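You operate a simulated robot arm through the tools that you are given. There is no shell and no other tool. Be economical: measure what you need, move in short steps, check, and stop when the job is done.

Carry out the task below with a simulated two-armed robot. There is one attempt and no reset: what you move stays moved.

TASK
Open the middle left bench door, fetch the green-band white coil and set it on the shelf of the middle bench cupboard, then shut the door. Put the small black-cap bottle labelled "north" from the dark grey mat on top of the clear vent bottle and the small black-cap bottle marked "south" on the top of the window bench. Take the steel cooler marked "W2" from the island top behind the tower and put it on top of the small white carton there. Screw the cap back on the tall orange-cap bottle. Press the third row key from the top two times. Any order will do. Set down upright: small black-cap bottle.
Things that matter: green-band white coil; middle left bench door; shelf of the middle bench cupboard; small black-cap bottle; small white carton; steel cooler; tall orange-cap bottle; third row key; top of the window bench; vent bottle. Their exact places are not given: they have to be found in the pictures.

Only the result counts: the job must be done as asked and must still hold three seconds after the hand-in. Knocking over, shifting, dropping, spilling or breaking anything else fails it. A push-on lid holds only when it is set on centred and level and pressed home; a screw cap is set on level and turned clockwise until tight.

THE ROBOT
Two 7-joint arms with two-finger grippers on one trunk, on a base that drives. Base frame: it is fixed to the floor where the robot stands at the start and does not move with it; the origin is under the middle of the robot, x ahead of it, y to its left, z up. Readings come in mm, rad, newtons and seconds.
The left shoulder is at the start at [70, 139, 1136], the right one opposite. With the tool pointing down near the work surface each hand reaches from about 380 to 760 mm from the robot's upright axis, wherever it stands, measured 20 degrees to its own side. Places, roughly: green-band white coil (11x11x2 cm) [-900, 2100, 900]; middle left bench door [500, 200, 400]; shelf of the middle bench cupboard [800, -200, 400]; small black-cap bottle [-2000, 2750, 1000]; small white carton [-2500, 1250, 1000]; steel cooler [-2500, 1500, 1000]; tall orange-cap bottle [-2500, 250, 1000]; third row key [-2100, -100, 1400]; top of the window bench [-5100, -600, 800]; vent bottle [-2000, 2500, 1000]. Payload 3.43 kg a hand.
The tool frame of a hand sits at the grasp point between the pads (the TCP): z along the fingers, y along the line on which they close. The tips reach 30 mm beyond it. Largest opening 104 mm; the body of the gripper starts 57 mm behind the TCP.
Orientation is told as [roll, pitch, yaw] about the base's x, y, z axes, in that order, counted from this pose: with the fingers straight down and closing along the base's y, the tool's x points along the base's -x, its y along +y and its z along -z.

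THE INTERFACE
- The arms move only by the tool move_arm. It takes "left_steps", "right_steps" or both (then of equal length, played together; a hand with none holds still); each is a list of rows, each an object of numbers (a shift or turn left out is 0, a gripper value left out holds the last): "x", "y", "z": the shift along the tool's x, y, z in units of 25 mm (1.0 is 25 mm); "wx", "wy", "wz": the turn, a rotation vector about the tool's x, y, z in units of 5 degrees (1.0 is 5 degrees). In form: [{"x": .., "y": .., "z": .., "wx": .., "wy": .., "wz": ..}, ...]. A call has 1 to 12 rows; each row shifts and turns the commanded pose from where the row before left it, along the tool's axes as they then stand. "left_fingers" and "right_fingers" are, for a hand that has rows, the finger opening in mm, from 0 to 104, set as the call begins (left out, the last holds). A call with a number of a shift or a turn outside -1 to 1 is refused whole. Each row takes 0.2 s and may step no farther than 50 mm and 0.15 rad from the row before; otherwise, or with a gripper value out of range, the whole call is refused. Where a pose cannot be reached the arm comes as near as it can. A force on the tool above 40 N (or 10 N above the force at the start of the call, whichever is more), or a blocked arm, ends the call early, and 0.2 s more pass. Each finger travels about 45 mm/s and halts on what it meets, pressing with about 31 N; the grip force reading is that of the motor and also rises with nothing between the fingers. The clock runs only during rows and for 0.2 s after the last one: add rows that do not move to give the fingers time. It gives the time, the measured TCP pose, the force on the tool (base axes), the opening and the grip force at its end, in the units of the frame above (readings bear some noise), with the torque about the TCP (base axes, N m) and any sound that the robot's microphone picked up.
- Cameras (640 x 400 px; columns grow to the right, rows downward): "scene" is now at [109.9, 10, 1323.9]; the picture's right is [0.20, -0.98, 0.00], its down [-0.89, -0.18, -0.42] and it looks along [0.41, 0.08, -0.91] (base axes); focal length 265 px, centre (320, 200). "left" rides on the left gripper at [67, -18, -90] in its tool frame; the picture's right is [0.25, 0.97, 0.00], its down [-0.73, 0.19, -0.66] and it looks along [-0.64, 0.17, 0.75] (tool axes); focal length 218 px, centre (320, 200). "right" rides on the right gripper at [67, 18, -90] in its tool frame; the picture's right is [-0.25, 0.97, 0.00], its down [-0.73, -0.19, -0.66] and it looks along [-0.64, -0.17, 0.75] (tool axes); focal length 218 px, centre (320, 200).
- grab_frame(camera): a new picture of that camera. It takes no simulated time.
- move_column(by): slides the trunk up (or, below 0, down) by that many mm; the arms and the scene camera ride with it, the base frame stays. It gives what a move gives, with no picture.
- drive_base(legs): drives the robot by 1 to 6 legs, each [ahead, left, turn to the left] in mm, mm and rad, along the robot's own axes; the way and the turn of a leg run together, so that a leg with both is an arc; at most 1500 mm and 3.142 rad a leg. The arms and the cameras ride along, it lands a little off, and it stops where it bumps. It gives what a move gives.
- aim_head(pan, tilt): turns the head with the scene camera to pan (to the left, within 1.501 rad either way) and tilt (down, from -0.506 to 1.204), counted from straight ahead of the robot. It gives what a move gives.
- probe_pixels(camera, pixels): for up to 12 pixels [column, row] of the newest picture of that camera ("zoom" is the newest enlarged one), the place [x, y, z] in the base frame of the surface seen there, good to about 2 mm. It takes no simulated time.
- enlarge(camera, box): a new picture of the part [left, top, right, bottom] of that camera's present view, enlarged. It takes no simulated time.
- hand_in(): hands the job in; it is judged then, once.

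Go step by step. Measure first, check grasps and placings, and put right what went wrong. The budget is 124 turns and 124 pictures, counting those below and the enlarged ones. Unless the task says otherwise, let go and move clear before handing in.

The tools are called after ">>>" by a JSON object that holds its "fn" and its "kwargs". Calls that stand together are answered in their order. move_arm: Moves the arms, as the interface text tells. Its arguments: {"type":"object","properties":{"left_steps":{"type":"array","items":{"type":"object","properties":{"x":{"type":"number"},"y":{"type":"number"},"z":{"type":"number"},"wx":{"type":"number"},"wy":{"type":"number"},"wz":{"type":"number"}}}},"left_fingers":{"type":"number"},"right_steps":{"type":"array","items":{"type":"object","properties":{"x":{"type":"number"},"y":{"type":"number"},"z":{"type":"number"},"wx":{"type":"number"},"wy":{"type":"number"},"wz":{"type":"number"}}}},"right_fingers":{"type":"number"}},"required":[]} The other tools are called the same way: move_column (by) slides the trunk up or down; drive_base (legs) drives the base; aim_head (pan, tilt) turns the head that bears the scene camera; grab_frame (camera) takes a picture; probe_pixels (camera, pixels) gives the place of the surface under pixels of a picture; enlarge (camera, box) takes an enlarged picture of a part of a camera's view; hand_in () hands the job in.

At the start:

```text
clock: 0.0
left_position: [261.1, 289.9, 654.2]
left_ee_rot: [0.043, 0.002, -0.011]
left_ft_force: [0.7, -1.0, -0.2]
left_wrist_torque: [-0.02, -0.03, 0.02]
left_gripper_width: 104.0
left_grasp_force: 0.1
right_position: [306.7, 29.6, 681.0]
right_ee_rot: [-0.001, 0.001, -0.001]
right_ft_force: [-0.5, 0.3, 0.5]
right_wrist_torque: [-0.02, -0.02, -0.01]
right_gripper_width: 104.1
right_grasp_force: 0.0
trunk travel left (down, up): [-631.0, 309.0]
robot x, y, heading: [-0.7, 4.6, 0.001]
head pan, tilt: [0.197, 1.136]
```

scene: 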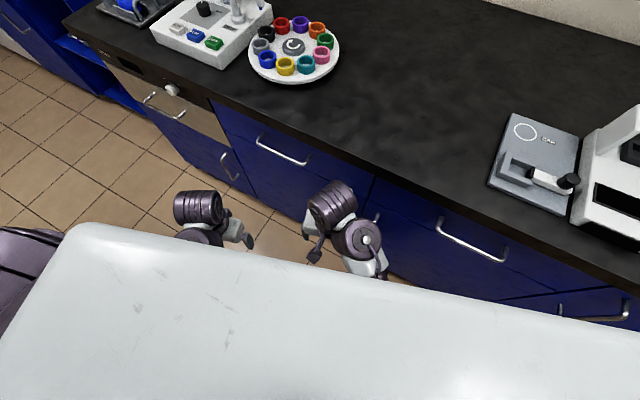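
right: 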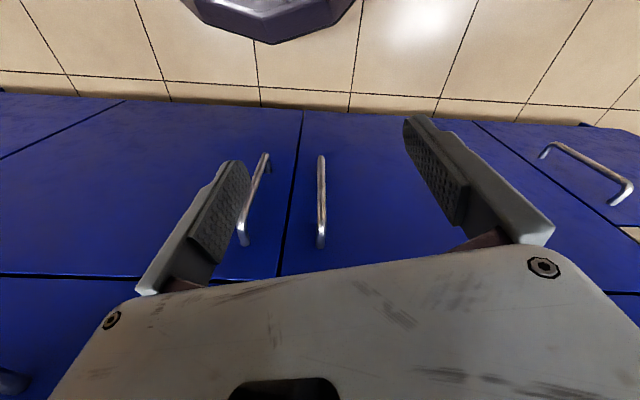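
left: 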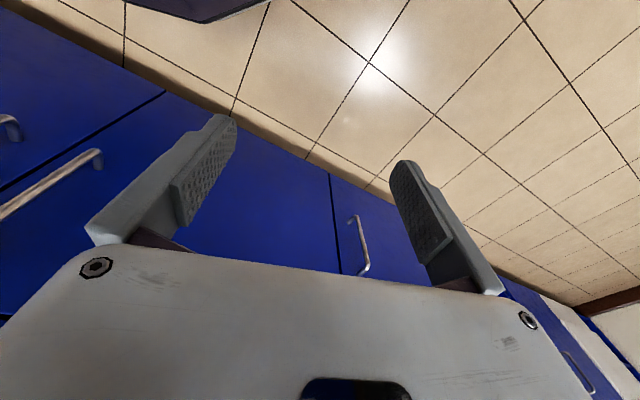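

The start pictures show the bench ahead with blue doors, two of whose handles are near pixels (265,200) and (320,200) of the right camera. I'll probe those handles and look ahead with the head.

>>> {"fn": "probe_pixels", "kwargs": {"camera": "right", "pixels": [[268, 158], [243, 235], [321, 165], [320, 240], [300, 120], [282, 260], [125, 102], [100, 274]]}}

>>> {"fn": "probe_pixels", "kwargs": {"camera": "scene", "pixels": [[282, 150], [472, 240], [377, 220], [230, 165], [592, 318], [300, 210], [213, 110], [365, 200]]}}

>>> {"fn": "probe_pixels", "kwargs": {"camera": "left", "pixels": [[352, 220], [366, 270], [330, 180], [340, 270], [162, 92], [50, 185]]}}

>>> {"fn": "aim_head", "kwargs": {"pan": 0.0, "tilt": 0.5}}

>>> {"fn": "grab_frame", "kwargs": {"camera": "scene"}}

```text
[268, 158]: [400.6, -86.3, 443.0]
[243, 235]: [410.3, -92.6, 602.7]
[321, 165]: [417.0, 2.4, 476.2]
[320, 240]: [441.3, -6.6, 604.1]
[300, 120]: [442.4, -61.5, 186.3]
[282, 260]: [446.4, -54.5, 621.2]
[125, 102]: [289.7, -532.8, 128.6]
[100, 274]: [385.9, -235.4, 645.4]
```

```text
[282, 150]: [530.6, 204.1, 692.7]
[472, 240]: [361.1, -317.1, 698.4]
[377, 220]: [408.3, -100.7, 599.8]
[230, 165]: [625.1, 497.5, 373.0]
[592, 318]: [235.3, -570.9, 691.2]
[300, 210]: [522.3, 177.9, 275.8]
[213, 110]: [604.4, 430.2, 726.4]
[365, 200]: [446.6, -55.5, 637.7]
```

```text
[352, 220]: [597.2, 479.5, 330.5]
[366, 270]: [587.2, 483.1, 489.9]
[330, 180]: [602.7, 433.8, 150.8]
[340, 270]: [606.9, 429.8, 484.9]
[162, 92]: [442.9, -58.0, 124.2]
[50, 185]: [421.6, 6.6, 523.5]
```

```text
clock: 1.0
left_position: [261.4, 290.4, 655.4]
left_ee_rot: [0.045, 0.002, -0.012]
left_ft_force: [0.3, -0.3, 0.0]
left_wrist_torque: [-0.01, 0.01, 0.0]
left_gripper_width: 104.0
left_grasp_force: 0.0
right_position: [306.6, 28.4, 680.3]
right_ee_rot: [0.0, 0.0, 0.0]
right_ft_force: [0.4, -0.5, 0.1]
right_wrist_torque: [0.0, 0.01, 0.01]
right_gripper_width: 103.7
right_grasp_force: 0.1
trunk travel left (down, up): [-631.0, 309.0]
robot x, y, heading: [0.0, -2.0, 0.006]
head pan, tilt: [0.0, 0.499]
```

```text
120 pictures are left
```

scene: 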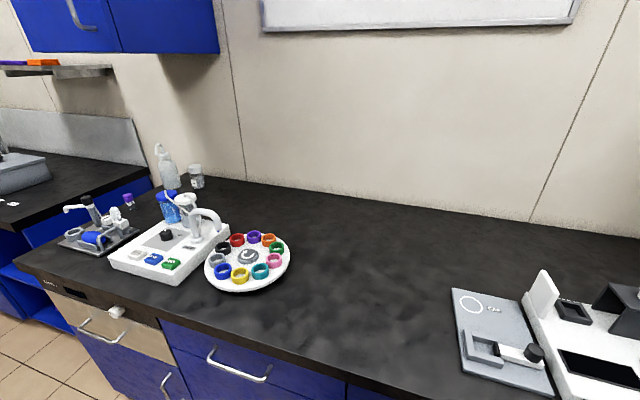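

The bench front runs along about (0.31, 0.95), the left door has its handle near (425, 0, 525) and its hinge near (604, 430). I'll turn to face the bench, back off a little, and lower the trunk.

>>> {"fn": "drive_base", "kwargs": {"legs": [[0, 0, -0.32], [-150, -100, 0]]}}

>>> {"fn": "move_column", "kwargs": {"by": -250}}

>>> {"fn": "aim_head", "kwargs": {"pan": 0.2, "tilt": 0.75}}

>>> {"fn": "grab_frame", "kwargs": {"camera": "scene"}}

```text
clock: 3.5
left_position: [164.8, 146.8, 654.7]
left_ee_rot: [0.044, 0.003, -0.334]
left_ft_force: [-0.7, 0.6, 0.3]
left_wrist_torque: [0.0, -0.04, 0.03]
left_gripper_width: 104.1
left_grasp_force: 0.1
right_position: [125.7, -117.0, 680.6]
right_ee_rot: [0.001, 0.0, -0.323]
right_ft_force: [0.8, 0.0, -0.2]
right_wrist_torque: [0.02, -0.01, 0.0]
right_gripper_width: 104.0
right_grasp_force: 0.1
trunk travel left (down, up): [-631.0, 309.0]
robot x, y, heading: [-173.4, -45.0, -0.323]
head pan, tilt: [0.0, 0.499]
```

```text
clock: 6.1
left_position: [165.9, 146.3, 403.9]
left_ee_rot: [0.046, 0.001, -0.331]
left_ft_force: [0.6, 1.2, 0.6]
left_wrist_torque: [0.0, -0.01, 0.02]
left_gripper_width: 103.9
left_grasp_force: 0.2
right_position: [126.0, -116.0, 431.7]
right_ee_rot: [-0.001, 0.0, -0.321]
right_ft_force: [0.3, -0.1, 0.2]
right_wrist_torque: [-0.01, 0.01, -0.05]
right_gripper_width: 103.7
right_grasp_force: 0.1
trunk travel left (down, up): [-381.0, 559.0]
robot x, y, heading: [-175.2, -43.7, -0.322]
head pan, tilt: [0.0, 0.499]
```

```text
clock: 6.9
left_position: [164.5, 146.2, 403.9]
left_ee_rot: [0.046, 0.0, -0.333]
left_ft_force: [0.8, 0.1, -0.4]
left_wrist_torque: [0.02, 0.01, -0.02]
left_gripper_width: 104.1
left_grasp_force: 0.2
right_position: [125.9, -116.4, 431.6]
right_ee_rot: [0.0, 0.0, -0.321]
right_ft_force: [-0.2, 0.3, -0.1]
right_wrist_torque: [0.03, -0.01, -0.01]
right_gripper_width: 103.9
right_grasp_force: 0.0
trunk travel left (down, up): [-381.0, 559.0]
robot x, y, heading: [-174.2, -46.9, -0.31]
head pan, tilt: [0.201, 0.75]
```

```text
119 pictures are left
```

scene: 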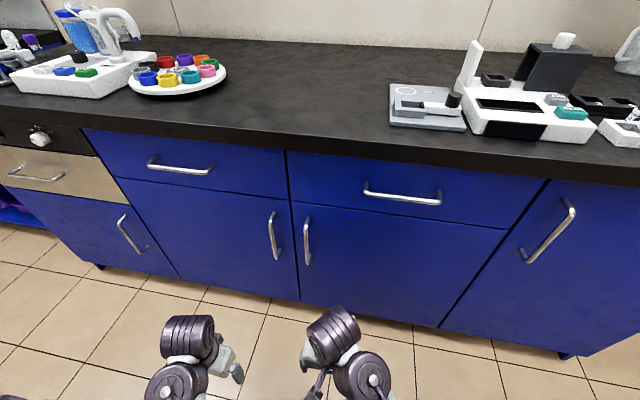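

Pixels (270,212)–(278,258) show the left door's handle and (291,205) the seam; I'll probe them while turning the left hand to point forward.

>>> {"fn": "probe_pixels", "kwargs": {"camera": "scene", "pixels": [[270, 214], [271, 235], [276, 256], [292, 205], [298, 290], [250, 240], [170, 240], [116, 182], [308, 240], [180, 275]]}}

>>> {"fn": "move_arm", "kwargs": {"left_steps": [{"wy": -1, "x": -0.7}, {"wy": -1, "x": -0.7, "z": 0.12}, {"wy": -1, "x": -0.7, "z": 0.18}, {"wy": -1, "x": -0.7, "z": 0.25}, {"wy": -1, "x": -0.7, "z": 0.3}, {"wy": -1, "x": -0.7, "z": 0.35}, {"wy": -1, "x": -0.7, "z": 0.4}, {"wy": -1, "x": -0.7, "z": 0.45}, {"wy": -1, "x": -0.7, "z": 0.5}, {"wy": -1, "x": -0.5, "z": 0.5}]}}

```text
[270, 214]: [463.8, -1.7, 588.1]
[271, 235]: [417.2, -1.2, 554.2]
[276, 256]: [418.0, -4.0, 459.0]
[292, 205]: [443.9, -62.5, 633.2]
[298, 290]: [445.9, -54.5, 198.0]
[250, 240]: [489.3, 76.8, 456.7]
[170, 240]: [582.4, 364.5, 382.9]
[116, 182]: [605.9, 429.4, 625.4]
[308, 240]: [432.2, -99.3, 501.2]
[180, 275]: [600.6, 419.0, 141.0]
```

```text
clock: 8.1
left_position: [263.7, 194.7, 414.5]
left_ee_rot: [0.237, -0.356, -0.448]
left_ft_force: [-0.3, 0.3, -0.1]
left_wrist_torque: [-0.02, 0.0, 0.01]
left_gripper_width: 103.9
left_grasp_force: 0.0
left hand out of reach, approached as far as the arm can: row 5
right_position: [125.1, -116.9, 430.6]
right_ee_rot: [0.0, 0.0, -0.321]
right_ft_force: [0.2, 0.6, 0.7]
right_wrist_torque: [0.01, 0.0, 0.01]
right_gripper_width: 104.2
right_grasp_force: 0.2
trunk travel left (down, up): [-381.0, 559.0]
robot x, y, heading: [-173.8, -43.5, -0.325]
head pan, tilt: [0.201, 0.75]
stopped in row 5 (left hand): the arm was blocked; the commanded pose is now the measured one
```

The left arm hit a limit while turning low and close to the body, so a lower trunk with the hand higher relative to the shoulder should help. I'll lower the column, raise the hand and take out the stray roll.

>>> {"fn": "move_column", "kwargs": {"by": -150}}

>>> {"fn": "move_arm", "kwargs": {"left_steps": [{"x": -0.35, "y": 0.22, "z": -0.91}, {"x": -0.35, "y": 0.22, "z": -0.91}, {"x": -0.35, "y": 0.22, "z": -0.91}, {"x": -0.35, "y": 0.22, "z": -0.91}, {"x": -0.35, "y": 0.22, "z": -0.91}, {"x": -0.35, "y": 0.22, "z": -0.91}, {"x": -0.35, "y": 0.22, "z": -0.91}, {"wx": 0.9}, {"wx": 0.9}, {"wx": 0.9}]}}

```text
clock: 9.8
left_position: [262.1, 194.6, 263.8]
left_ee_rot: [0.237, -0.356, -0.45]
left_ft_force: [0.7, 0.7, -0.7]
left_wrist_torque: [0.0, 0.01, -0.01]
left_gripper_width: 103.9
left_grasp_force: 0.1
right_position: [126.5, -115.5, 281.7]
right_ee_rot: [-0.002, 0.0, -0.322]
right_ft_force: [-0.4, 0.0, -0.3]
right_wrist_torque: [-0.01, -0.02, -0.01]
right_gripper_width: 104.0
right_grasp_force: 0.1
trunk travel left (down, up): [-231.0, 709.0]
robot x, y, heading: [-171.8, -44.8, -0.318]
head pan, tilt: [0.201, 0.75]
```

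```text
clock: 12.0
left_position: [262.4, 164.7, 408.9]
left_ee_rot: [0.056, -0.404, -0.483]
left_ft_force: [0.8, -0.3, -0.1]
left_wrist_torque: [0.03, 0.01, 0.0]
left_gripper_width: 104.1
left_grasp_force: 0.0
left hand out of reach, approached as far as the arm can: row 6, 7, 8, 9, 10
right_position: [125.9, -115.5, 280.9]
right_ee_rot: [0.001, -0.001, -0.32]
right_ft_force: [0.1, 0.4, 0.2]
right_wrist_torque: [-0.01, 0.0, 0.0]
right_gripper_width: 103.8
right_grasp_force: 0.1
trunk travel left (down, up): [-231.0, 709.0]
robot x, y, heading: [-172.4, -43.6, -0.315]
head pan, tilt: [0.201, 0.75]
```

The arm folds out of range this near the body, so I'll extend the left hand forward 150 mm, tilting it as it goes.

>>> {"fn": "move_arm", "kwargs": {"left_steps": [{"x": -0.93, "z": 0.36}, {"x": -0.93, "z": 0.36}, {"x": -0.93, "z": 0.36}, {"x": -0.93, "z": 0.36}, {"x": -0.93, "z": 0.36}, {"wy": -1}, {"wy": -1}, {"wy": -1}, {"wy": -1}, {"wy": -1}, {"wy": -1}]}}

>>> {"fn": "grab_frame", "kwargs": {"camera": "left"}}

```text
clock: 14.4
left_position: [297.3, 152.4, 387.0]
left_ee_rot: [0.077, -0.926, -0.525]
left_ft_force: [-0.4, -0.7, 1.5]
left_wrist_torque: [-0.04, 0.02, -0.02]
left_gripper_width: 103.9
left_grasp_force: 0.1
left hand out of reach, approached as far as the arm can: row 1, 2, 3, 4, 5
right_position: [125.5, -115.7, 280.5]
right_ee_rot: [0.0, -0.001, -0.321]
right_ft_force: [-0.3, 0.2, -0.6]
right_wrist_torque: [0.0, 0.0, -0.01]
right_gripper_width: 103.9
right_grasp_force: 0.0
trunk travel left (down, up): [-231.0, 709.0]
robot x, y, heading: [-172.7, -44.5, -0.322]
head pan, tilt: [0.201, 0.75]
```

```text
118 pictures are left
```

left: 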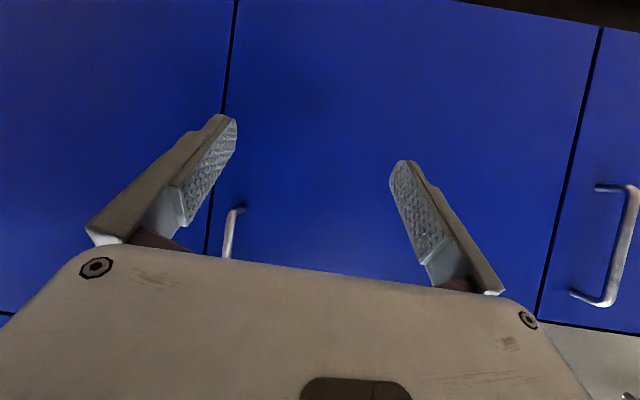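

The left camera shows the hand tilted forward with the door handle at (232,230). I'll move to a stand-off point about 70 mm back from the handle.

>>> {"fn": "move_arm", "kwargs": {"left_steps": [{"x": -0.97, "y": -0.32}, {"x": -0.97, "y": -0.32}, {"x": -0.97, "y": -0.32}, {"x": -0.97, "y": -0.32}, {"x": -0.97, "y": -0.32}, {"x": -0.97, "y": -0.32}, {"x": -0.97, "y": -0.32}, {"x": -0.97, "y": -0.32}, {"x": -0.97, "y": -0.32}], "left_fingers": 70}}

>>> {"fn": "grab_frame", "kwargs": {"camera": "left"}}

```text
clock: 16.4
left_position: [376.7, 22.4, 557.9]
left_ee_rot: [0.079, -0.922, -0.525]
left_ft_force: [-0.5, -0.1, 0.3]
left_wrist_torque: [-0.02, 0.02, -0.01]
left_gripper_width: 69.8
left_grasp_force: 0.0
right_position: [126.7, -116.6, 281.3]
right_ee_rot: [0.0, 0.001, -0.321]
right_ft_force: [0.4, 0.4, 1.0]
right_wrist_torque: [0.0, 0.0, 0.01]
right_gripper_width: 104.2
right_grasp_force: 0.1
trunk travel left (down, up): [-231.0, 709.0]
robot x, y, heading: [-171.2, -47.1, -0.324]
head pan, tilt: [0.201, 0.75]
```

```text
117 pictures are left
```

left: 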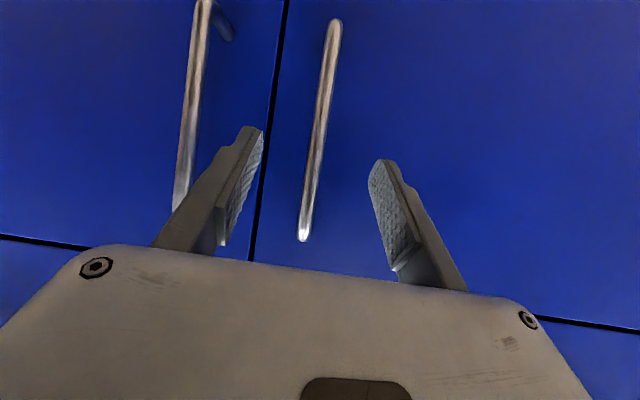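

The handle (303,20)–(303,240) sits between the fingers and the way in is straight along the tool. I'll go in 58 mm and close.

>>> {"fn": "move_arm", "kwargs": {"left_steps": [{"z": 0.8}, {"z": 0.8}, {"z": 0.7}]}}

>>> {"fn": "move_arm", "kwargs": {"left_steps": [{}, {}, {}, {}], "left_fingers": 0}}

>>> {"fn": "grab_frame", "kwargs": {"camera": "left"}}

```text
clock: 17.2
left_position: [419.1, 3.4, 523.4]
left_ee_rot: [0.079, -0.926, -0.527]
left_ft_force: [-1.3, -0.6, 0.3]
left_wrist_torque: [0.01, 0.0, 0.04]
left_gripper_width: 69.9
left_grasp_force: 0.1
right_position: [125.8, -116.5, 281.1]
right_ee_rot: [-0.001, 0.001, -0.321]
right_ft_force: [0.7, -0.5, -0.6]
right_wrist_torque: [0.0, -0.01, 0.0]
right_gripper_width: 104.0
right_grasp_force: 0.0
trunk travel left (down, up): [-231.0, 709.0]
robot x, y, heading: [-172.1, -45.3, -0.321]
head pan, tilt: [0.201, 0.75]
```

```text
clock: 18.2
left_position: [419.1, 2.2, 522.8]
left_ee_rot: [0.077, -0.923, -0.526]
left_ft_force: [-4.0, -10.8, -1.9]
left_wrist_torque: [-0.69, 0.38, -0.14]
left_gripper_width: 12.9
left_grasp_force: 29.3
right_position: [125.2, -117.2, 280.6]
right_ee_rot: [0.001, 0.0, -0.323]
right_ft_force: [0.0, -0.1, 0.1]
right_wrist_torque: [0.0, -0.01, 0.0]
right_gripper_width: 103.8
right_grasp_force: 0.0
trunk travel left (down, up): [-231.0, 709.0]
robot x, y, heading: [-175.9, -46.7, -0.322]
head pan, tilt: [0.201, 0.75]
```

```text
116 pictures are left
```

left: 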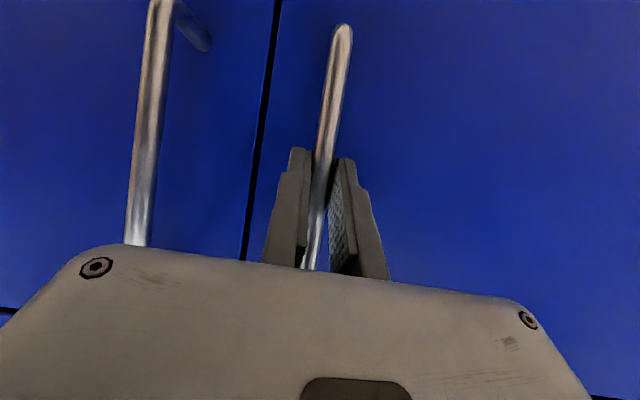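

Gripped at 12.9 mm opening. I'll pull along the door's arc about the hinge (605, 430), with the hand turning along.

>>> {"fn": "move_arm", "kwargs": {"left_steps": [{"x": 0.6, "y": -0.1, "z": -0.8, "wx": 0.49, "wz": 0.37}, {"x": 0.6, "y": -0.1, "z": -0.8, "wx": 0.49, "wz": 0.37}, {"x": 0.6, "y": -0.1, "z": -0.8, "wx": 0.49, "wz": 0.37}, {"x": 0.6, "y": -0.1, "z": -0.8, "wx": 0.49, "wz": 0.37}, {"x": 0.6, "y": -0.1, "z": -0.8, "wx": 0.49, "wz": 0.37}, {"x": 0.6, "y": -0.1, "z": -0.8, "wx": 0.49, "wz": 0.37}, {"x": 0.6, "y": -0.1, "z": -0.8, "wx": 0.49, "wz": 0.37}, {"x": 0.6, "y": -0.1, "z": -0.8, "wx": 0.49, "wz": 0.37}]}}

>>> {"fn": "grab_frame", "kwargs": {"camera": "scene"}}

```text
clock: 19.3
left_position: [339.7, 48.8, 521.3]
left_ee_rot: [0.093, -0.934, -0.764]
left_ft_force: [0.2, -2.8, 18.5]
left_wrist_torque: [-0.87, 1.25, 0.04]
left_gripper_width: 12.9
left_grasp_force: 45.1
left hand out of reach, approached as far as the arm can: row 4, 5
right_position: [125.6, -115.3, 282.0]
right_ee_rot: [0.001, -0.002, -0.321]
right_ft_force: [0.2, 0.1, -1.0]
right_wrist_torque: [0.01, 0.0, 0.0]
right_gripper_width: 103.8
right_grasp_force: 0.1
trunk travel left (down, up): [-231.0, 709.0]
robot x, y, heading: [-173.3, -46.8, -0.32]
head pan, tilt: [0.201, 0.75]
stopped in row 5 (left hand): the force on the tool passed its limit at 45 N (the readings are from after the stop); the commanded pose is now the measured one
```

```text
115 pictures are left
```

scene: 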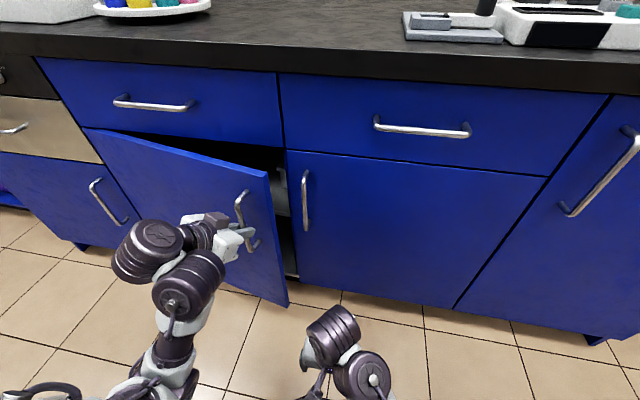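

The door is open about 11° and the arm is near its fold limit, so I'll keep the grip and swing the whole base about the hinge, (−104, 88, −0.15) per leg.

>>> {"fn": "drive_base", "kwargs": {"legs": [[-104, 88, -0.15], [-104, 88, -0.15], [-104, 88, -0.15], [-104, 88, -0.15]]}}

>>> {"fn": "grab_frame", "kwargs": {"camera": "scene"}}

```text
clock: 21.8
left_position: [244.2, 142.8, 520.9]
left_ee_rot: [0.089, -0.936, -1.06]
left_ft_force: [-0.7, -0.8, 7.1]
left_wrist_torque: [-0.48, 1.32, 0.0]
left_gripper_width: 12.7
left_grasp_force: 44.8
right_position: [-9.8, 50.9, 281.2]
right_ee_rot: [0.002, 0.0, -0.624]
right_ft_force: [-0.6, -0.1, 0.2]
right_wrist_torque: [-0.01, 0.02, 0.02]
right_gripper_width: 103.7
right_grasp_force: 0.0
trunk travel left (down, up): [-231.0, 709.0]
robot x, y, heading: [-278.9, 206.8, -0.625]
head pan, tilt: [0.201, 0.75]
stopped in leg 3: the force on the tool passed its limit at 41 N (the readings are from after the stop); the commanded pose is now the measured one
```

```text
114 pictures are left
```

scene: 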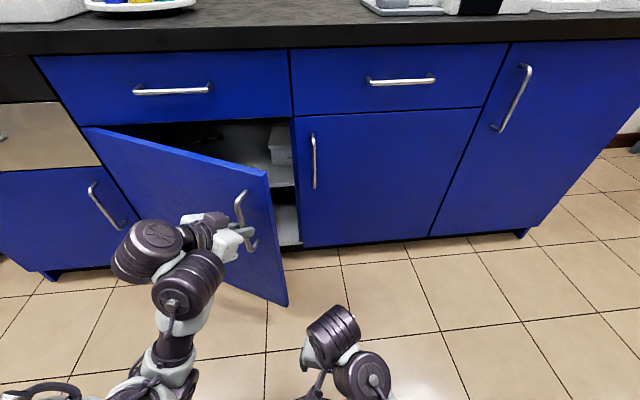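

Still gripped and the door is now about 28° open; I continue the same arc.

>>> {"fn": "drive_base", "kwargs": {"legs": [[-105, 89, -0.15], [-105, 89, -0.15], [-105, 89, -0.15]]}}

>>> {"fn": "grab_frame", "kwargs": {"camera": "scene"}}

```text
clock: 24.9
left_position: [159.8, 331.1, 520.9]
left_ee_rot: [0.096, -0.935, -1.512]
left_ft_force: [4.1, 1.1, 7.2]
left_wrist_torque: [-0.67, 1.17, 0.04]
left_gripper_width: 12.7
left_grasp_force: 44.6
right_position: [-110.8, 356.2, 280.7]
right_ee_rot: [0.0, -0.001, -1.073]
right_ft_force: [-0.2, 0.2, 0.0]
right_wrist_torque: [0.0, 0.03, -0.02]
right_gripper_width: 103.9
right_grasp_force: 0.0
trunk travel left (down, up): [-231.0, 709.0]
robot x, y, heading: [-278.8, 609.5, -1.074]
head pan, tilt: [0.201, 0.75]
```

```text
113 pictures are left
```

scene: 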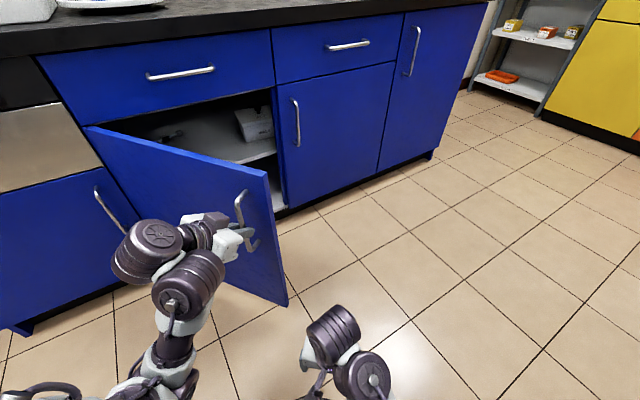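

Door is about 54° open; two more legs take it to about 71°, which is enough.

>>> {"fn": "drive_base", "kwargs": {"legs": [[-105, 89, -0.15], [-105, 89, -0.15]]}}

>>> {"fn": "move_arm", "kwargs": {"left_steps": [{}, {}, {}, {"z": -0.9}, {"z": -0.9}, {"z": -0.9}, {"z": -0.9}], "left_fingers": 80}}

>>> {"fn": "grab_frame", "kwargs": {"camera": "scene"}}

```text
clock: 27.1
left_position: [153.0, 465.9, 520.7]
left_ee_rot: [0.094, -0.94, -1.809]
left_ft_force: [36.5, -2.8, 7.6]
left_wrist_torque: [-0.05, 1.15, 0.26]
left_gripper_width: 12.7
left_grasp_force: 45.5
right_position: [-99.6, 572.0, 280.1]
right_ee_rot: [-0.002, 0.0, -1.374]
right_ft_force: [0.0, -0.8, 0.4]
right_wrist_torque: [0.02, -0.01, -0.01]
right_gripper_width: 104.0
right_grasp_force: 0.0
trunk travel left (down, up): [-231.0, 709.0]
robot x, y, heading: [-188.1, 864.8, -1.376]
head pan, tilt: [0.201, 0.75]
```

```text
clock: 28.7
left_position: [165.3, 466.8, 526.6]
left_ee_rot: [0.098, -0.937, -1.81]
left_ft_force: [0.1, 0.6, -0.3]
left_wrist_torque: [-0.01, 0.0, 0.03]
left_gripper_width: 80.0
left_grasp_force: 0.0
left hand out of reach, approached as far as the arm can: row 4, 5, 6, 7
right_position: [-99.8, 571.4, 281.1]
right_ee_rot: [0.002, 0.0, -1.375]
right_ft_force: [0.2, 0.2, 0.1]
right_wrist_torque: [-0.01, -0.04, 0.01]
right_gripper_width: 103.7
right_grasp_force: 0.1
trunk travel left (down, up): [-231.0, 709.0]
robot x, y, heading: [-189.4, 864.9, -1.376]
head pan, tilt: [0.201, 0.75]
```

```text
112 pictures are left
```

scene: 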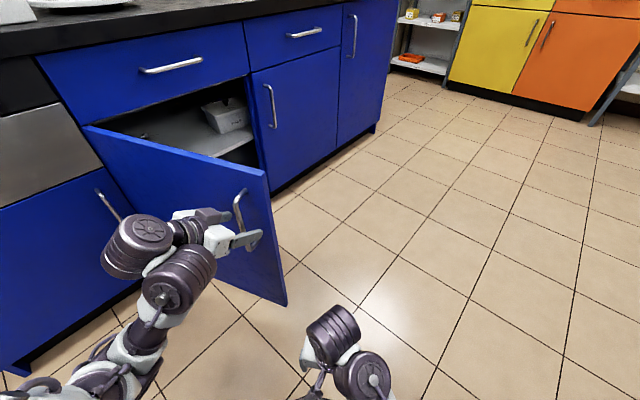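

Fingers are open around the handle; I'll back the base off along the hand's direction, turn toward the coil's side, raise the trunk and look.

>>> {"fn": "drive_base", "kwargs": {"legs": [[-110, 50, 0], [-150, 0, 0], [0, 0, -1.6]]}}

>>> {"fn": "move_column", "kwargs": {"by": 400}}

>>> {"fn": "aim_head", "kwargs": {"pan": -0.8, "tilt": 0.3}}

>>> {"fn": "grab_frame", "kwargs": {"camera": "scene"}}

>>> {"fn": "aim_head", "kwargs": {"pan": 0.5, "tilt": 0.3}}

>>> {"fn": "grab_frame", "kwargs": {"camera": "scene"}}

```text
clock: 34.8
left_position: [-598.9, 783.6, 526.0]
left_ee_rot: [0.098, -0.938, 2.883]
left_ft_force: [1.2, 0.2, -0.1]
left_wrist_torque: [-0.02, 0.02, 0.02]
left_gripper_width: 80.2
left_grasp_force: 0.0
right_position: [-488.8, 1047.0, 281.0]
right_ee_rot: [0.0, 0.002, -2.963]
right_ft_force: [0.2, 0.8, -0.4]
right_wrist_torque: [-0.05, 0.03, 0.02]
right_gripper_width: 104.0
right_grasp_force: 0.1
trunk travel left (down, up): [-231.0, 709.0]
robot x, y, heading: [-187.3, 1129.5, -2.968]
head pan, tilt: [0.201, 0.75]
```

```text
clock: 38.7
left_position: [-598.3, 782.8, 925.5]
left_ee_rot: [0.098, -0.938, 2.882]
left_ft_force: [-0.2, -0.3, -0.8]
left_wrist_torque: [0.0, 0.02, -0.01]
left_gripper_width: 80.2
left_grasp_force: 0.0
right_position: [-488.4, 1047.9, 680.1]
right_ee_rot: [0.0, 0.001, -2.965]
right_ft_force: [-0.1, 0.3, -0.5]
right_wrist_torque: [0.0, -0.03, 0.0]
right_gripper_width: 103.9
right_grasp_force: 0.0
trunk travel left (down, up): [-631.0, 309.0]
robot x, y, heading: [-191.7, 1128.4, -2.965]
head pan, tilt: [0.201, 0.75]
```

```text
clock: 39.9
left_position: [-597.8, 783.4, 927.3]
left_ee_rot: [0.099, -0.937, 2.882]
left_ft_force: [-0.4, 0.5, -1.2]
left_wrist_torque: [0.02, -0.04, 0.0]
left_gripper_width: 80.1
left_grasp_force: 0.1
right_position: [-488.1, 1046.3, 681.2]
right_ee_rot: [-0.001, 0.002, -2.968]
right_ft_force: [-0.3, -0.3, 0.1]
right_wrist_torque: [0.01, 0.03, -0.02]
right_gripper_width: 104.0
right_grasp_force: 0.1
trunk travel left (down, up): [-631.0, 309.0]
robot x, y, heading: [-189.3, 1131.1, -2.961]
head pan, tilt: [-0.799, 0.3]
```

```text
111 pictures are left
```

scene: 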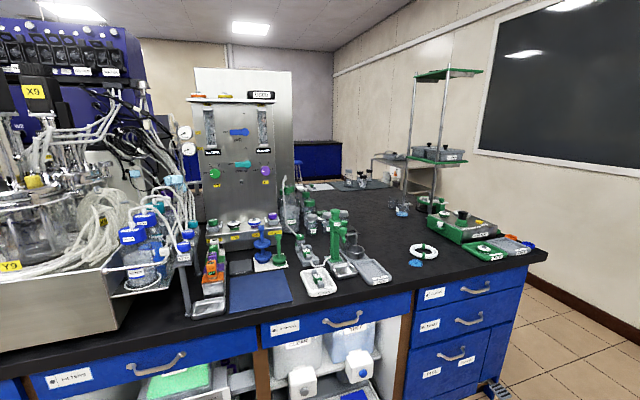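

```text
clock: 41.4
left_position: [-597.9, 783.5, 926.3]
left_ee_rot: [0.097, -0.938, 2.88]
left_ft_force: [-0.1, -0.1, 0.2]
left_wrist_torque: [0.02, 0.03, 0.01]
left_gripper_width: 79.8
left_grasp_force: 0.0
right_position: [-488.0, 1047.3, 681.1]
right_ee_rot: [0.0, -0.001, -2.964]
right_ft_force: [0.1, -0.2, 1.2]
right_wrist_torque: [0.01, 0.0, -0.03]
right_gripper_width: 104.2
right_grasp_force: 0.1
trunk travel left (down, up): [-631.0, 309.0]
robot x, y, heading: [-193.7, 1129.7, -2.962]
head pan, tilt: [0.499, 0.3]
```

```text
110 pictures are left
```

scene: 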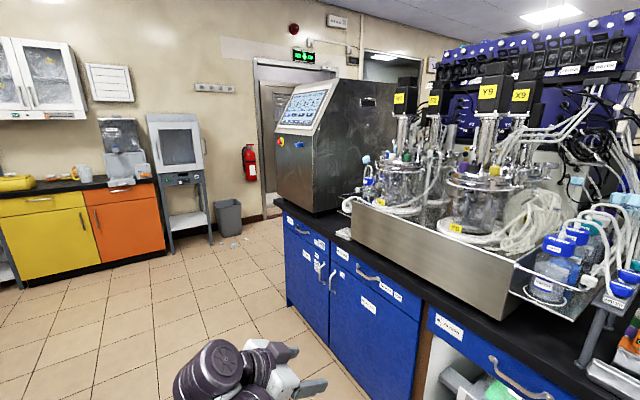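

The first picture shows the coil, a white ring with green, near (423,250) on the island top. I'll aim back there and measure it together with the island edge.

>>> {"fn": "aim_head", "kwargs": {"pan": -0.9, "tilt": 0.4}}

>>> {"fn": "enlarge", "kwargs": {"camera": "scene", "box": [200, 100, 520, 300]}}

>>> {"fn": "grab_frame", "kwargs": {"camera": "scene"}}

```text
clock: 42.9
left_position: [-597.5, 784.2, 927.1]
left_ee_rot: [0.101, -0.938, 2.881]
left_ft_force: [-0.4, 0.3, 0.2]
left_wrist_torque: [-0.01, -0.01, -0.01]
left_gripper_width: 79.8
left_grasp_force: 0.1
right_position: [-487.8, 1047.4, 682.6]
right_ee_rot: [-0.001, -0.001, -2.965]
right_ft_force: [0.1, -0.4, -0.6]
right_wrist_torque: [-0.03, -0.05, -0.01]
right_gripper_width: 103.9
right_grasp_force: 0.0
trunk travel left (down, up): [-631.0, 309.0]
robot x, y, heading: [-187.1, 1132.5, -2.962]
head pan, tilt: [-0.901, 0.4]
```

```text
2.00 times, centred on (360, 200) of scene
```

zoom: 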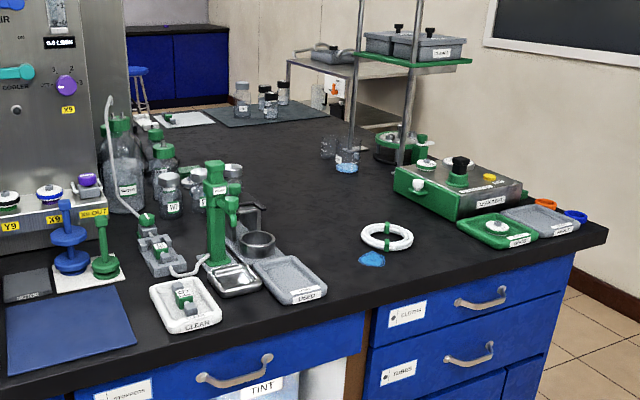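

```text
108 pictures are left
```

scene: 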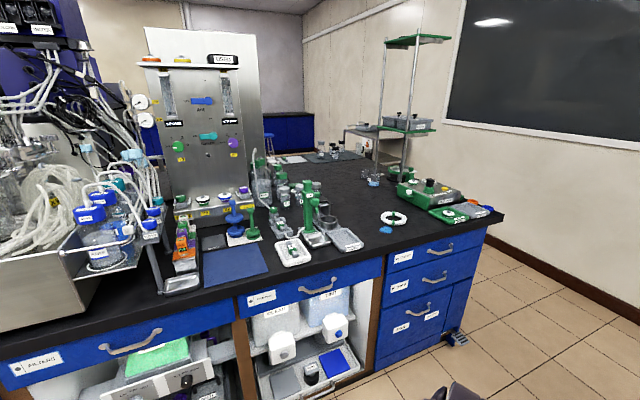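

In the zoom the coil ring is at (387,237) and the dark grey mat with bottles at (270,105). I'll probe these and the island edges.

>>> {"fn": "probe_pixels", "kwargs": {"camera": "zoom", "pixels": [[365, 238], [410, 238], [387, 249], [387, 226], [387, 238], [360, 320], [570, 250], [265, 102], [240, 95], [283, 95], [270, 115], [250, 290]]}}

>>> {"fn": "probe_pixels", "kwargs": {"camera": "scene", "pixels": [[500, 213], [240, 290], [60, 340], [385, 255], [250, 100], [300, 155], [390, 165], [345, 160]]}}

```text
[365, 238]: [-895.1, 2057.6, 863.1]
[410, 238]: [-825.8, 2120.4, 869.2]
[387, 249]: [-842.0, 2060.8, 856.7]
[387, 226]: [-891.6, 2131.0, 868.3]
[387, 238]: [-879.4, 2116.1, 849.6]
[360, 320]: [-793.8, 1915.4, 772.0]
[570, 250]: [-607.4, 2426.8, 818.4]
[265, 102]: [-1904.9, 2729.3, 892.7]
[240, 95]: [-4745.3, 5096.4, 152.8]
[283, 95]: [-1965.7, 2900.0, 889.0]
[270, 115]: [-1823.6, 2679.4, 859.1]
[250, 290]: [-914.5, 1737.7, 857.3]
```

```text
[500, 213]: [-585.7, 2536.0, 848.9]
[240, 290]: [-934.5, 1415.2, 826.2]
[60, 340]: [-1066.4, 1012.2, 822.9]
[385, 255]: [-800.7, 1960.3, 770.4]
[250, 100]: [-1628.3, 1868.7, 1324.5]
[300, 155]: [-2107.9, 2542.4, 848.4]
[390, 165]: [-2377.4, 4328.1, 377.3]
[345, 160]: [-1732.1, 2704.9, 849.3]
```

The island top is z≈850, its front edge runs parallel to the bench, and the coil centre is about (−863, 2092). I'll drive to face the island with the coil ahead of the left hand.

>>> {"fn": "drive_base", "kwargs": {"legs": [[0, 0, -0.494], [0, -935, 0], [378, 0, 0]]}}

>>> {"fn": "aim_head", "kwargs": {"pan": 0.3, "tilt": 0.75}}

>>> {"fn": "grab_frame", "kwargs": {"camera": "scene"}}

>>> {"fn": "grab_frame", "kwargs": {"camera": "left"}}

```text
clock: 51.2
left_position: [-791.8, 2011.1, 927.0]
left_ee_rot: [0.098, -0.938, 2.394]
left_ft_force: [0.4, -0.5, -1.0]
left_wrist_torque: [-0.04, 0.03, 0.02]
left_gripper_width: 79.9
left_grasp_force: 0.0
right_position: [-569.9, 2193.6, 681.1]
right_ee_rot: [-0.001, 0.0, 2.83]
right_ft_force: [-0.2, -0.3, -0.9]
right_wrist_torque: [0.01, -0.02, -0.01]
right_gripper_width: 104.0
right_grasp_force: 0.0
trunk travel left (down, up): [-631.0, 309.0]
robot x, y, heading: [-270.8, 2124.1, 2.831]
head pan, tilt: [-0.901, 0.4]
```

```text
clock: 52.6
left_position: [-790.7, 2011.4, 926.4]
left_ee_rot: [0.101, -0.937, 2.393]
left_ft_force: [0.5, -0.6, 0.4]
left_wrist_torque: [-0.05, 0.0, 0.04]
left_gripper_width: 80.0
left_grasp_force: 0.0
right_position: [-570.4, 2193.6, 680.4]
right_ee_rot: [0.001, 0.0, 2.831]
right_ft_force: [0.6, -0.1, -0.2]
right_wrist_torque: [0.02, 0.0, -0.02]
right_gripper_width: 103.9
right_grasp_force: 0.1
trunk travel left (down, up): [-631.0, 309.0]
robot x, y, heading: [-270.0, 2130.4, 2.832]
head pan, tilt: [0.3, 0.75]
```

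```text
107 pictures are left
```

scene: 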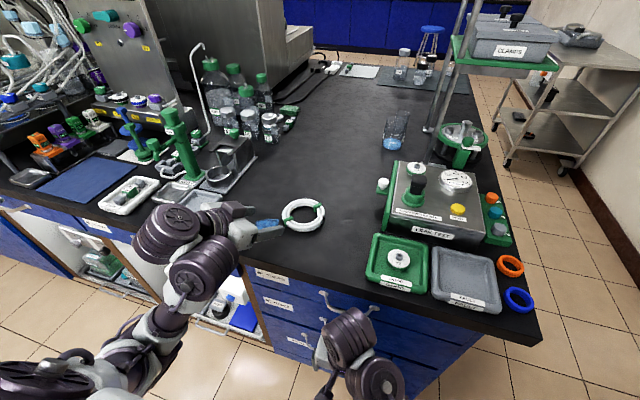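

```text
106 pictures are left
```

left: 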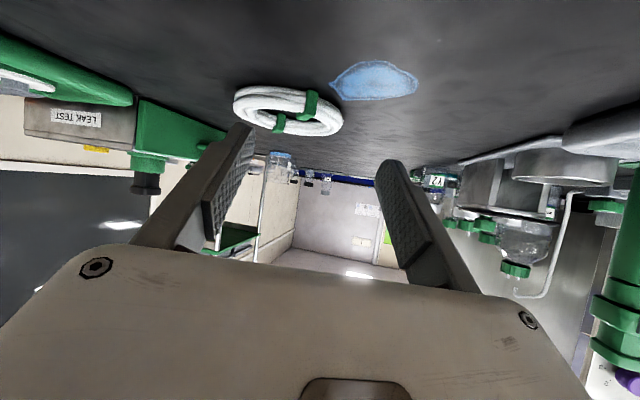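

The ring is at scene (304,215) and left-camera (288,110), bands across it; a blue puddle lies beside it. I'll measure the ring finely.

>>> {"fn": "enlarge", "kwargs": {"camera": "scene", "box": [250, 175, 362, 245]}}

```text
5.71 times, centred on (306, 210) of scene
```

zoom: 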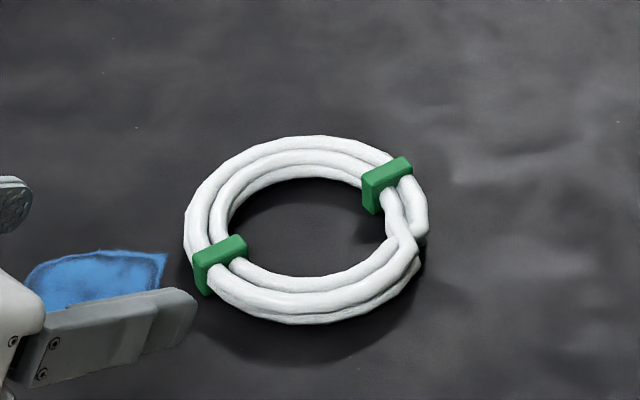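

>>> {"fn": "probe_pixels", "kwargs": {"camera": "zoom", "pixels": [[219, 250], [387, 178], [315, 140], [320, 312], [188, 220], [424, 220], [318, 268], [400, 265], [295, 230], [310, 165], [216, 205]]}}

```text
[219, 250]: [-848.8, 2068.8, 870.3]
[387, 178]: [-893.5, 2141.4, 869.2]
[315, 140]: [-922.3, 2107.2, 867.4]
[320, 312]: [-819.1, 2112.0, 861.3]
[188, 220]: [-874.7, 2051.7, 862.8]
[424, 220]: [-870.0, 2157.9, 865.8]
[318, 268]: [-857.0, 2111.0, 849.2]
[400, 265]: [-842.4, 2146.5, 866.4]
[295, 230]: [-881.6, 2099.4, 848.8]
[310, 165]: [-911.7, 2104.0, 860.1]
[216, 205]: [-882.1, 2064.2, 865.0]
```

The coil centre is about (−871, 2105), bands lie along the hand's direction, so I'll straddle the left side of the ring at about (−900, 2073). First I hover above it with the roll taken out.

>>> {"fn": "move_arm", "kwargs": {"left_steps": [{"wx": 0.57}, {"wx": 0.57}, {"x": -0.68, "y": 0.28, "z": 0.86}, {"x": -0.68, "y": 0.28, "z": 0.86}, {"x": -0.68, "y": 0.28, "z": 0.86}, {"x": -0.68, "y": 0.28, "z": 0.86}], "left_fingers": 50}}

>>> {"fn": "grab_frame", "kwargs": {"camera": "left"}}

>>> {"fn": "enlarge", "kwargs": {"camera": "scene", "box": [230, 165, 358, 245]}}

```text
clock: 54.0
left_position: [-875.3, 2100.0, 913.8]
left_ee_rot: [-0.001, -0.937, 2.393]
left_ft_force: [-0.1, 0.6, -0.2]
left_wrist_torque: [0.01, 0.0, -0.01]
left_gripper_width: 49.9
left_grasp_force: 0.1
left hand out of reach, approached as far as the arm can: row 1, 2
right_position: [-571.7, 2194.8, 679.6]
right_ee_rot: [0.001, -0.001, 2.832]
right_ft_force: [-0.2, -0.5, 0.1]
right_wrist_torque: [0.0, 0.01, -0.02]
right_gripper_width: 103.8
right_grasp_force: 0.0
trunk travel left (down, up): [-631.0, 309.0]
robot x, y, heading: [-270.9, 2127.6, 2.835]
head pan, tilt: [0.3, 0.75]
```

```text
104 pictures are left
```

left: 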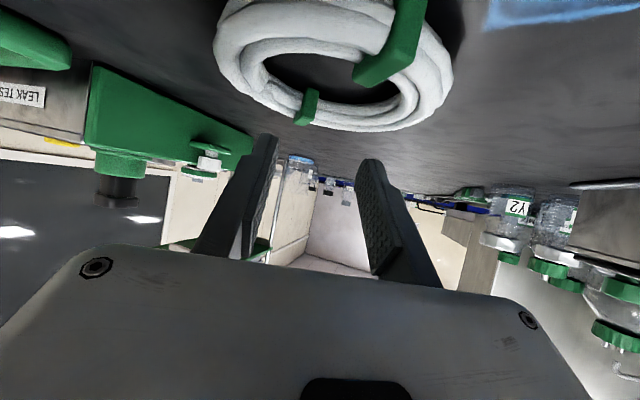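

```text
5.00 times, centred on (294, 205) of scene
```

zoom: 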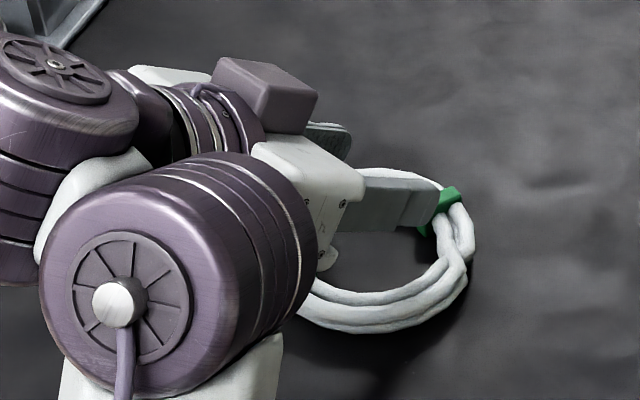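

The hand sits over the ring's middle at (−875, 2100, 914); I need 36 mm left then 33 mm down to straddle the tube.

>>> {"fn": "move_arm", "kwargs": {"left_steps": [{"x": 0.14, "y": 0.73, "z": -0.19}, {"x": 0.14, "y": 0.73, "z": -0.19}, {"x": 0.4, "z": 0.3}, {"x": 0.4, "z": 0.3}]}}

>>> {"fn": "grab_frame", "kwargs": {"camera": "left"}}

```text
clock: 55.0
left_position: [-889.8, 2063.7, 887.4]
left_ee_rot: [0.0, -0.936, 2.394]
left_ft_force: [-0.1, -0.6, 0.1]
left_wrist_torque: [-0.01, -0.01, -0.02]
left_gripper_width: 50.0
left_grasp_force: 0.0
right_position: [-571.5, 2194.0, 681.2]
right_ee_rot: [0.003, 0.001, 2.832]
right_ft_force: [0.7, 0.9, 0.0]
right_wrist_torque: [0.01, 0.01, -0.01]
right_gripper_width: 104.0
right_grasp_force: 0.0
trunk travel left (down, up): [-631.0, 309.0]
robot x, y, heading: [-270.4, 2127.4, 2.823]
head pan, tilt: [0.3, 0.75]
```

```text
102 pictures are left
```

left: 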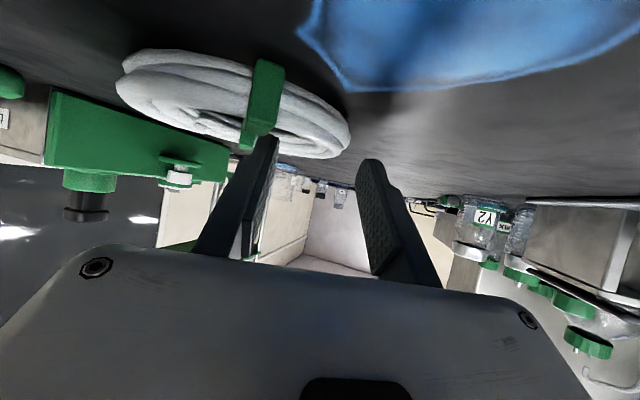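

The tips are around the tube (ring's outer edge at (348,140), between fingers). I'll lower 7 mm and close.

>>> {"fn": "move_arm", "kwargs": {"left_steps": [{"x": 0.23, "z": 0.17}]}}

>>> {"fn": "move_arm", "kwargs": {"left_steps": [{}, {}, {}, {}], "left_fingers": 0}}

>>> {"fn": "grab_frame", "kwargs": {"camera": "left"}}

```text
clock: 55.4
left_position: [-890.5, 2063.3, 881.1]
left_ee_rot: [0.0, -0.936, 2.392]
left_ft_force: [-0.8, 0.0, -0.4]
left_wrist_torque: [0.01, 0.01, -0.05]
left_gripper_width: 50.1
left_grasp_force: 0.1
right_position: [-570.8, 2193.5, 681.5]
right_ee_rot: [0.002, 0.001, 2.832]
right_ft_force: [-0.1, -0.6, 0.2]
right_wrist_torque: [-0.01, 0.01, -0.02]
right_gripper_width: 104.1
right_grasp_force: 0.1
trunk travel left (down, up): [-631.0, 309.0]
robot x, y, heading: [-271.0, 2126.0, 2.834]
head pan, tilt: [0.3, 0.75]
```

```text
clock: 56.4
left_position: [-889.3, 2061.6, 882.4]
left_ee_rot: [0.0, -0.938, 2.394]
left_ft_force: [0.2, -0.6, -0.5]
left_wrist_torque: [-0.03, 0.05, -0.02]
left_gripper_width: 16.7
left_grasp_force: 31.2
right_position: [-569.5, 2193.9, 680.6]
right_ee_rot: [0.001, -0.001, 2.83]
right_ft_force: [-0.5, -0.9, 0.6]
right_wrist_torque: [0.01, 0.01, 0.03]
right_gripper_width: 103.9
right_grasp_force: 0.0
trunk travel left (down, up): [-631.0, 309.0]
robot x, y, heading: [-272.0, 2127.6, 2.827]
head pan, tilt: [0.3, 0.75]
```

```text
101 pictures are left
```

left: 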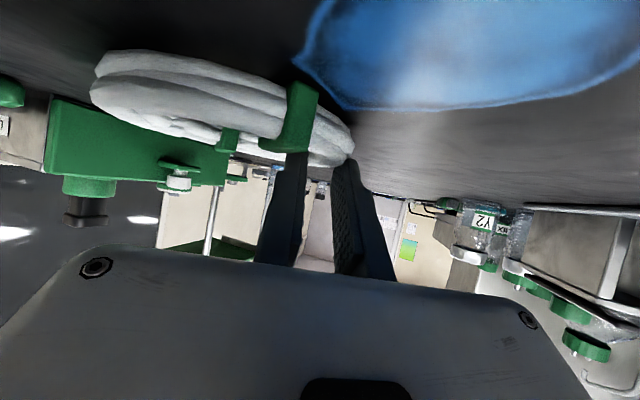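

Closed at 16.7 mm on the tube. I'll lift with the column and check that it comes along.

>>> {"fn": "move_column", "kwargs": {"by": 120}}

>>> {"fn": "grab_frame", "kwargs": {"camera": "left"}}

>>> {"fn": "grab_frame", "kwargs": {"camera": "scene"}}

```text
clock: 57.9
left_position: [-889.5, 2061.6, 1001.1]
left_ee_rot: [-0.001, -0.937, 2.394]
left_ft_force: [0.3, -0.1, -0.9]
left_wrist_torque: [-0.04, 0.01, 0.0]
left_gripper_width: 16.8
left_grasp_force: 31.0
right_position: [-571.3, 2194.6, 801.7]
right_ee_rot: [0.0, -0.001, 2.831]
right_ft_force: [0.1, 0.4, -0.1]
right_wrist_torque: [-0.01, 0.01, 0.0]
right_gripper_width: 104.0
right_grasp_force: 0.1
trunk travel left (down, up): [-751.0, 189.0]
robot x, y, heading: [-267.3, 2129.1, 2.829]
head pan, tilt: [0.3, 0.75]
```

```text
100 pictures are left
```

left: 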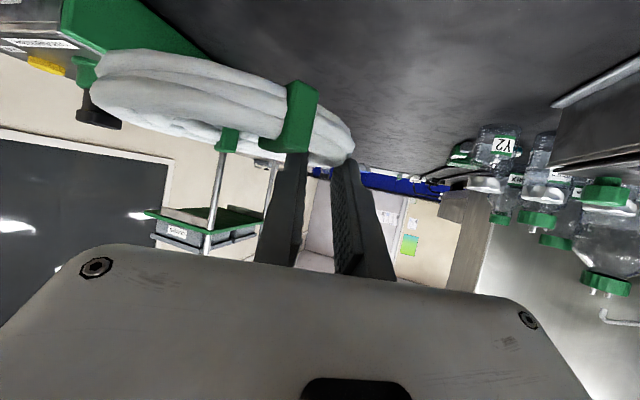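

```text
99 pictures are left
```

scene: 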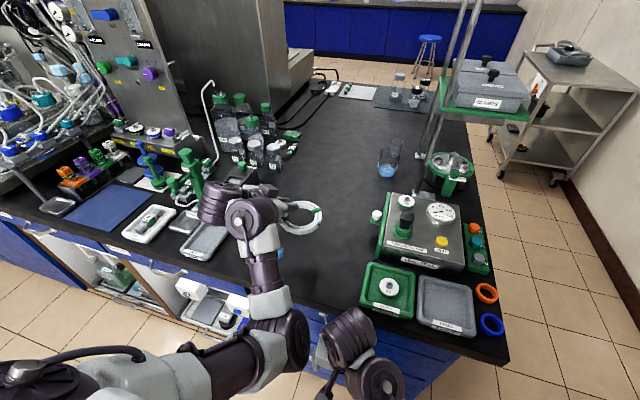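

The coil is held. I'll back away, turn left round to face the bench, and drive along the aisle to a place before the open cupboard.

>>> {"fn": "drive_base", "kwargs": {"legs": [[-300, 0, 0], [0, 0, 1.8], [0, 0, 1.775], [-412, -1026, 0], [-412, -1026, 0]]}}

>>> {"fn": "aim_head", "kwargs": {"pan": 0.1, "tilt": 0.6}}

>>> {"fn": "move_column", "kwargs": {"by": -420}}

>>> {"fn": "grab_frame", "kwargs": {"camera": "scene"}}

```text
clock: 78.9
left_position: [-109.8, 229.0, 1001.2]
left_ee_rot: [0.0, -0.937, -0.378]
left_ft_force: [0.3, -0.3, -1.8]
left_wrist_torque: [0.03, 0.0, -0.03]
left_gripper_width: 16.7
left_grasp_force: 31.3
right_position: [-359.6, -9.8, 800.8]
right_ee_rot: [0.0, 0.0, 0.06]
right_ft_force: [-0.7, -1.7, 0.3]
right_wrist_torque: [-0.01, 0.0, 0.03]
right_gripper_width: 104.0
right_grasp_force: 0.1
trunk travel left (down, up): [-751.0, 189.0]
robot x, y, heading: [-665.4, -55.3, 0.064]
head pan, tilt: [0.3, 0.75]
```

```text
clock: 79.6
left_position: [-109.7, 228.2, 1000.8]
left_ee_rot: [0.001, -0.939, -0.376]
left_ft_force: [0.3, -1.0, -0.7]
left_wrist_torque: [0.0, 0.0, 0.0]
left_gripper_width: 16.8
left_grasp_force: 30.4
right_position: [-360.7, -8.9, 802.1]
right_ee_rot: [0.001, -0.001, 0.06]
right_ft_force: [-0.8, 0.8, -0.1]
right_wrist_torque: [-0.01, 0.01, 0.01]
right_gripper_width: 104.1
right_grasp_force: 0.0
trunk travel left (down, up): [-751.0, 189.0]
robot x, y, heading: [-662.9, -55.8, 0.061]
head pan, tilt: [0.099, 0.6]
```

```text
refused: -420 is not a number from -400 to 400
```

```text
98 pictures are left
```

scene: 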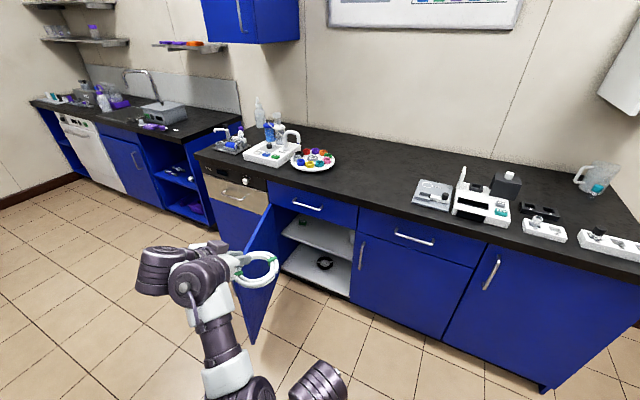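

The open cupboard is at (320,240) in the picture. I'll lower the column and look in closely.

>>> {"fn": "move_column", "kwargs": {"by": -400}}

>>> {"fn": "aim_head", "kwargs": {"pan": 0.15, "tilt": 0.4}}

>>> {"fn": "enlarge", "kwargs": {"camera": "scene", "box": [220, 130, 412, 250]}}

```text
clock: 83.5
left_position: [-110.7, 228.2, 601.8]
left_ee_rot: [-0.001, -0.936, -0.375]
left_ft_force: [-0.4, 0.0, -0.2]
left_wrist_torque: [0.03, 0.0, 0.0]
left_gripper_width: 16.7
left_grasp_force: 31.1
right_position: [-360.3, -8.8, 401.0]
right_ee_rot: [0.0, 0.002, 0.061]
right_ft_force: [0.4, -0.5, -0.2]
right_wrist_torque: [-0.03, -0.03, 0.01]
right_gripper_width: 103.9
right_grasp_force: 0.1
trunk travel left (down, up): [-351.0, 589.0]
robot x, y, heading: [-663.0, -56.6, 0.059]
head pan, tilt: [0.099, 0.6]
```

```text
clock: 84.2
left_position: [-109.0, 227.6, 601.3]
left_ee_rot: [0.0, -0.938, -0.377]
left_ft_force: [0.6, 0.3, -1.2]
left_wrist_torque: [0.02, -0.01, -0.01]
left_gripper_width: 16.8
left_grasp_force: 31.0
right_position: [-360.2, -9.4, 401.5]
right_ee_rot: [0.0, -0.001, 0.062]
right_ft_force: [0.1, -0.1, 1.0]
right_wrist_torque: [-0.05, 0.0, 0.01]
right_gripper_width: 104.1
right_grasp_force: 0.1
trunk travel left (down, up): [-351.0, 589.0]
robot x, y, heading: [-664.3, -59.7, 0.061]
head pan, tilt: [0.15, 0.4]
```

```text
3.33 times, centred on (316, 190) of scene
```

zoom: 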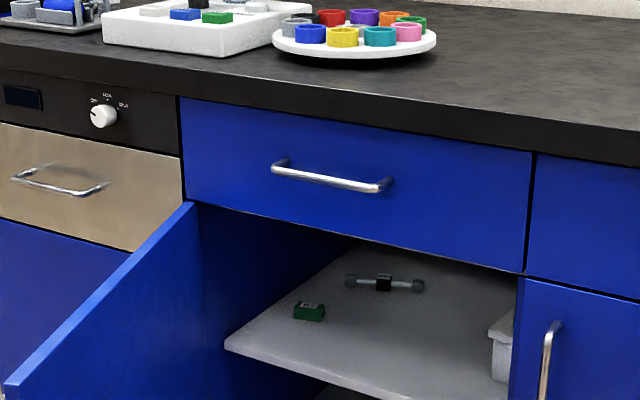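

>>> {"fn": "probe_pixels", "kwargs": {"camera": "zoom", "pixels": [[240, 345], [340, 385], [400, 395], [309, 310], [385, 283], [330, 340], [420, 350], [495, 345], [290, 330], [20, 385], [200, 210], [460, 265]]}}

```text
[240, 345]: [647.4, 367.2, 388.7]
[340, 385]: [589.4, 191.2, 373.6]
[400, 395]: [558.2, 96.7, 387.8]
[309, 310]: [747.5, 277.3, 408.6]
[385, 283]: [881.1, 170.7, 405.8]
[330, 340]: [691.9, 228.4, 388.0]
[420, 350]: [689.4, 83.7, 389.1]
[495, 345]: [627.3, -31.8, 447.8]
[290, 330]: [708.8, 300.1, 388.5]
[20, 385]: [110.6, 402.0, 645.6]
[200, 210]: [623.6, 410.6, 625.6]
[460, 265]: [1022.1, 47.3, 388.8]
```

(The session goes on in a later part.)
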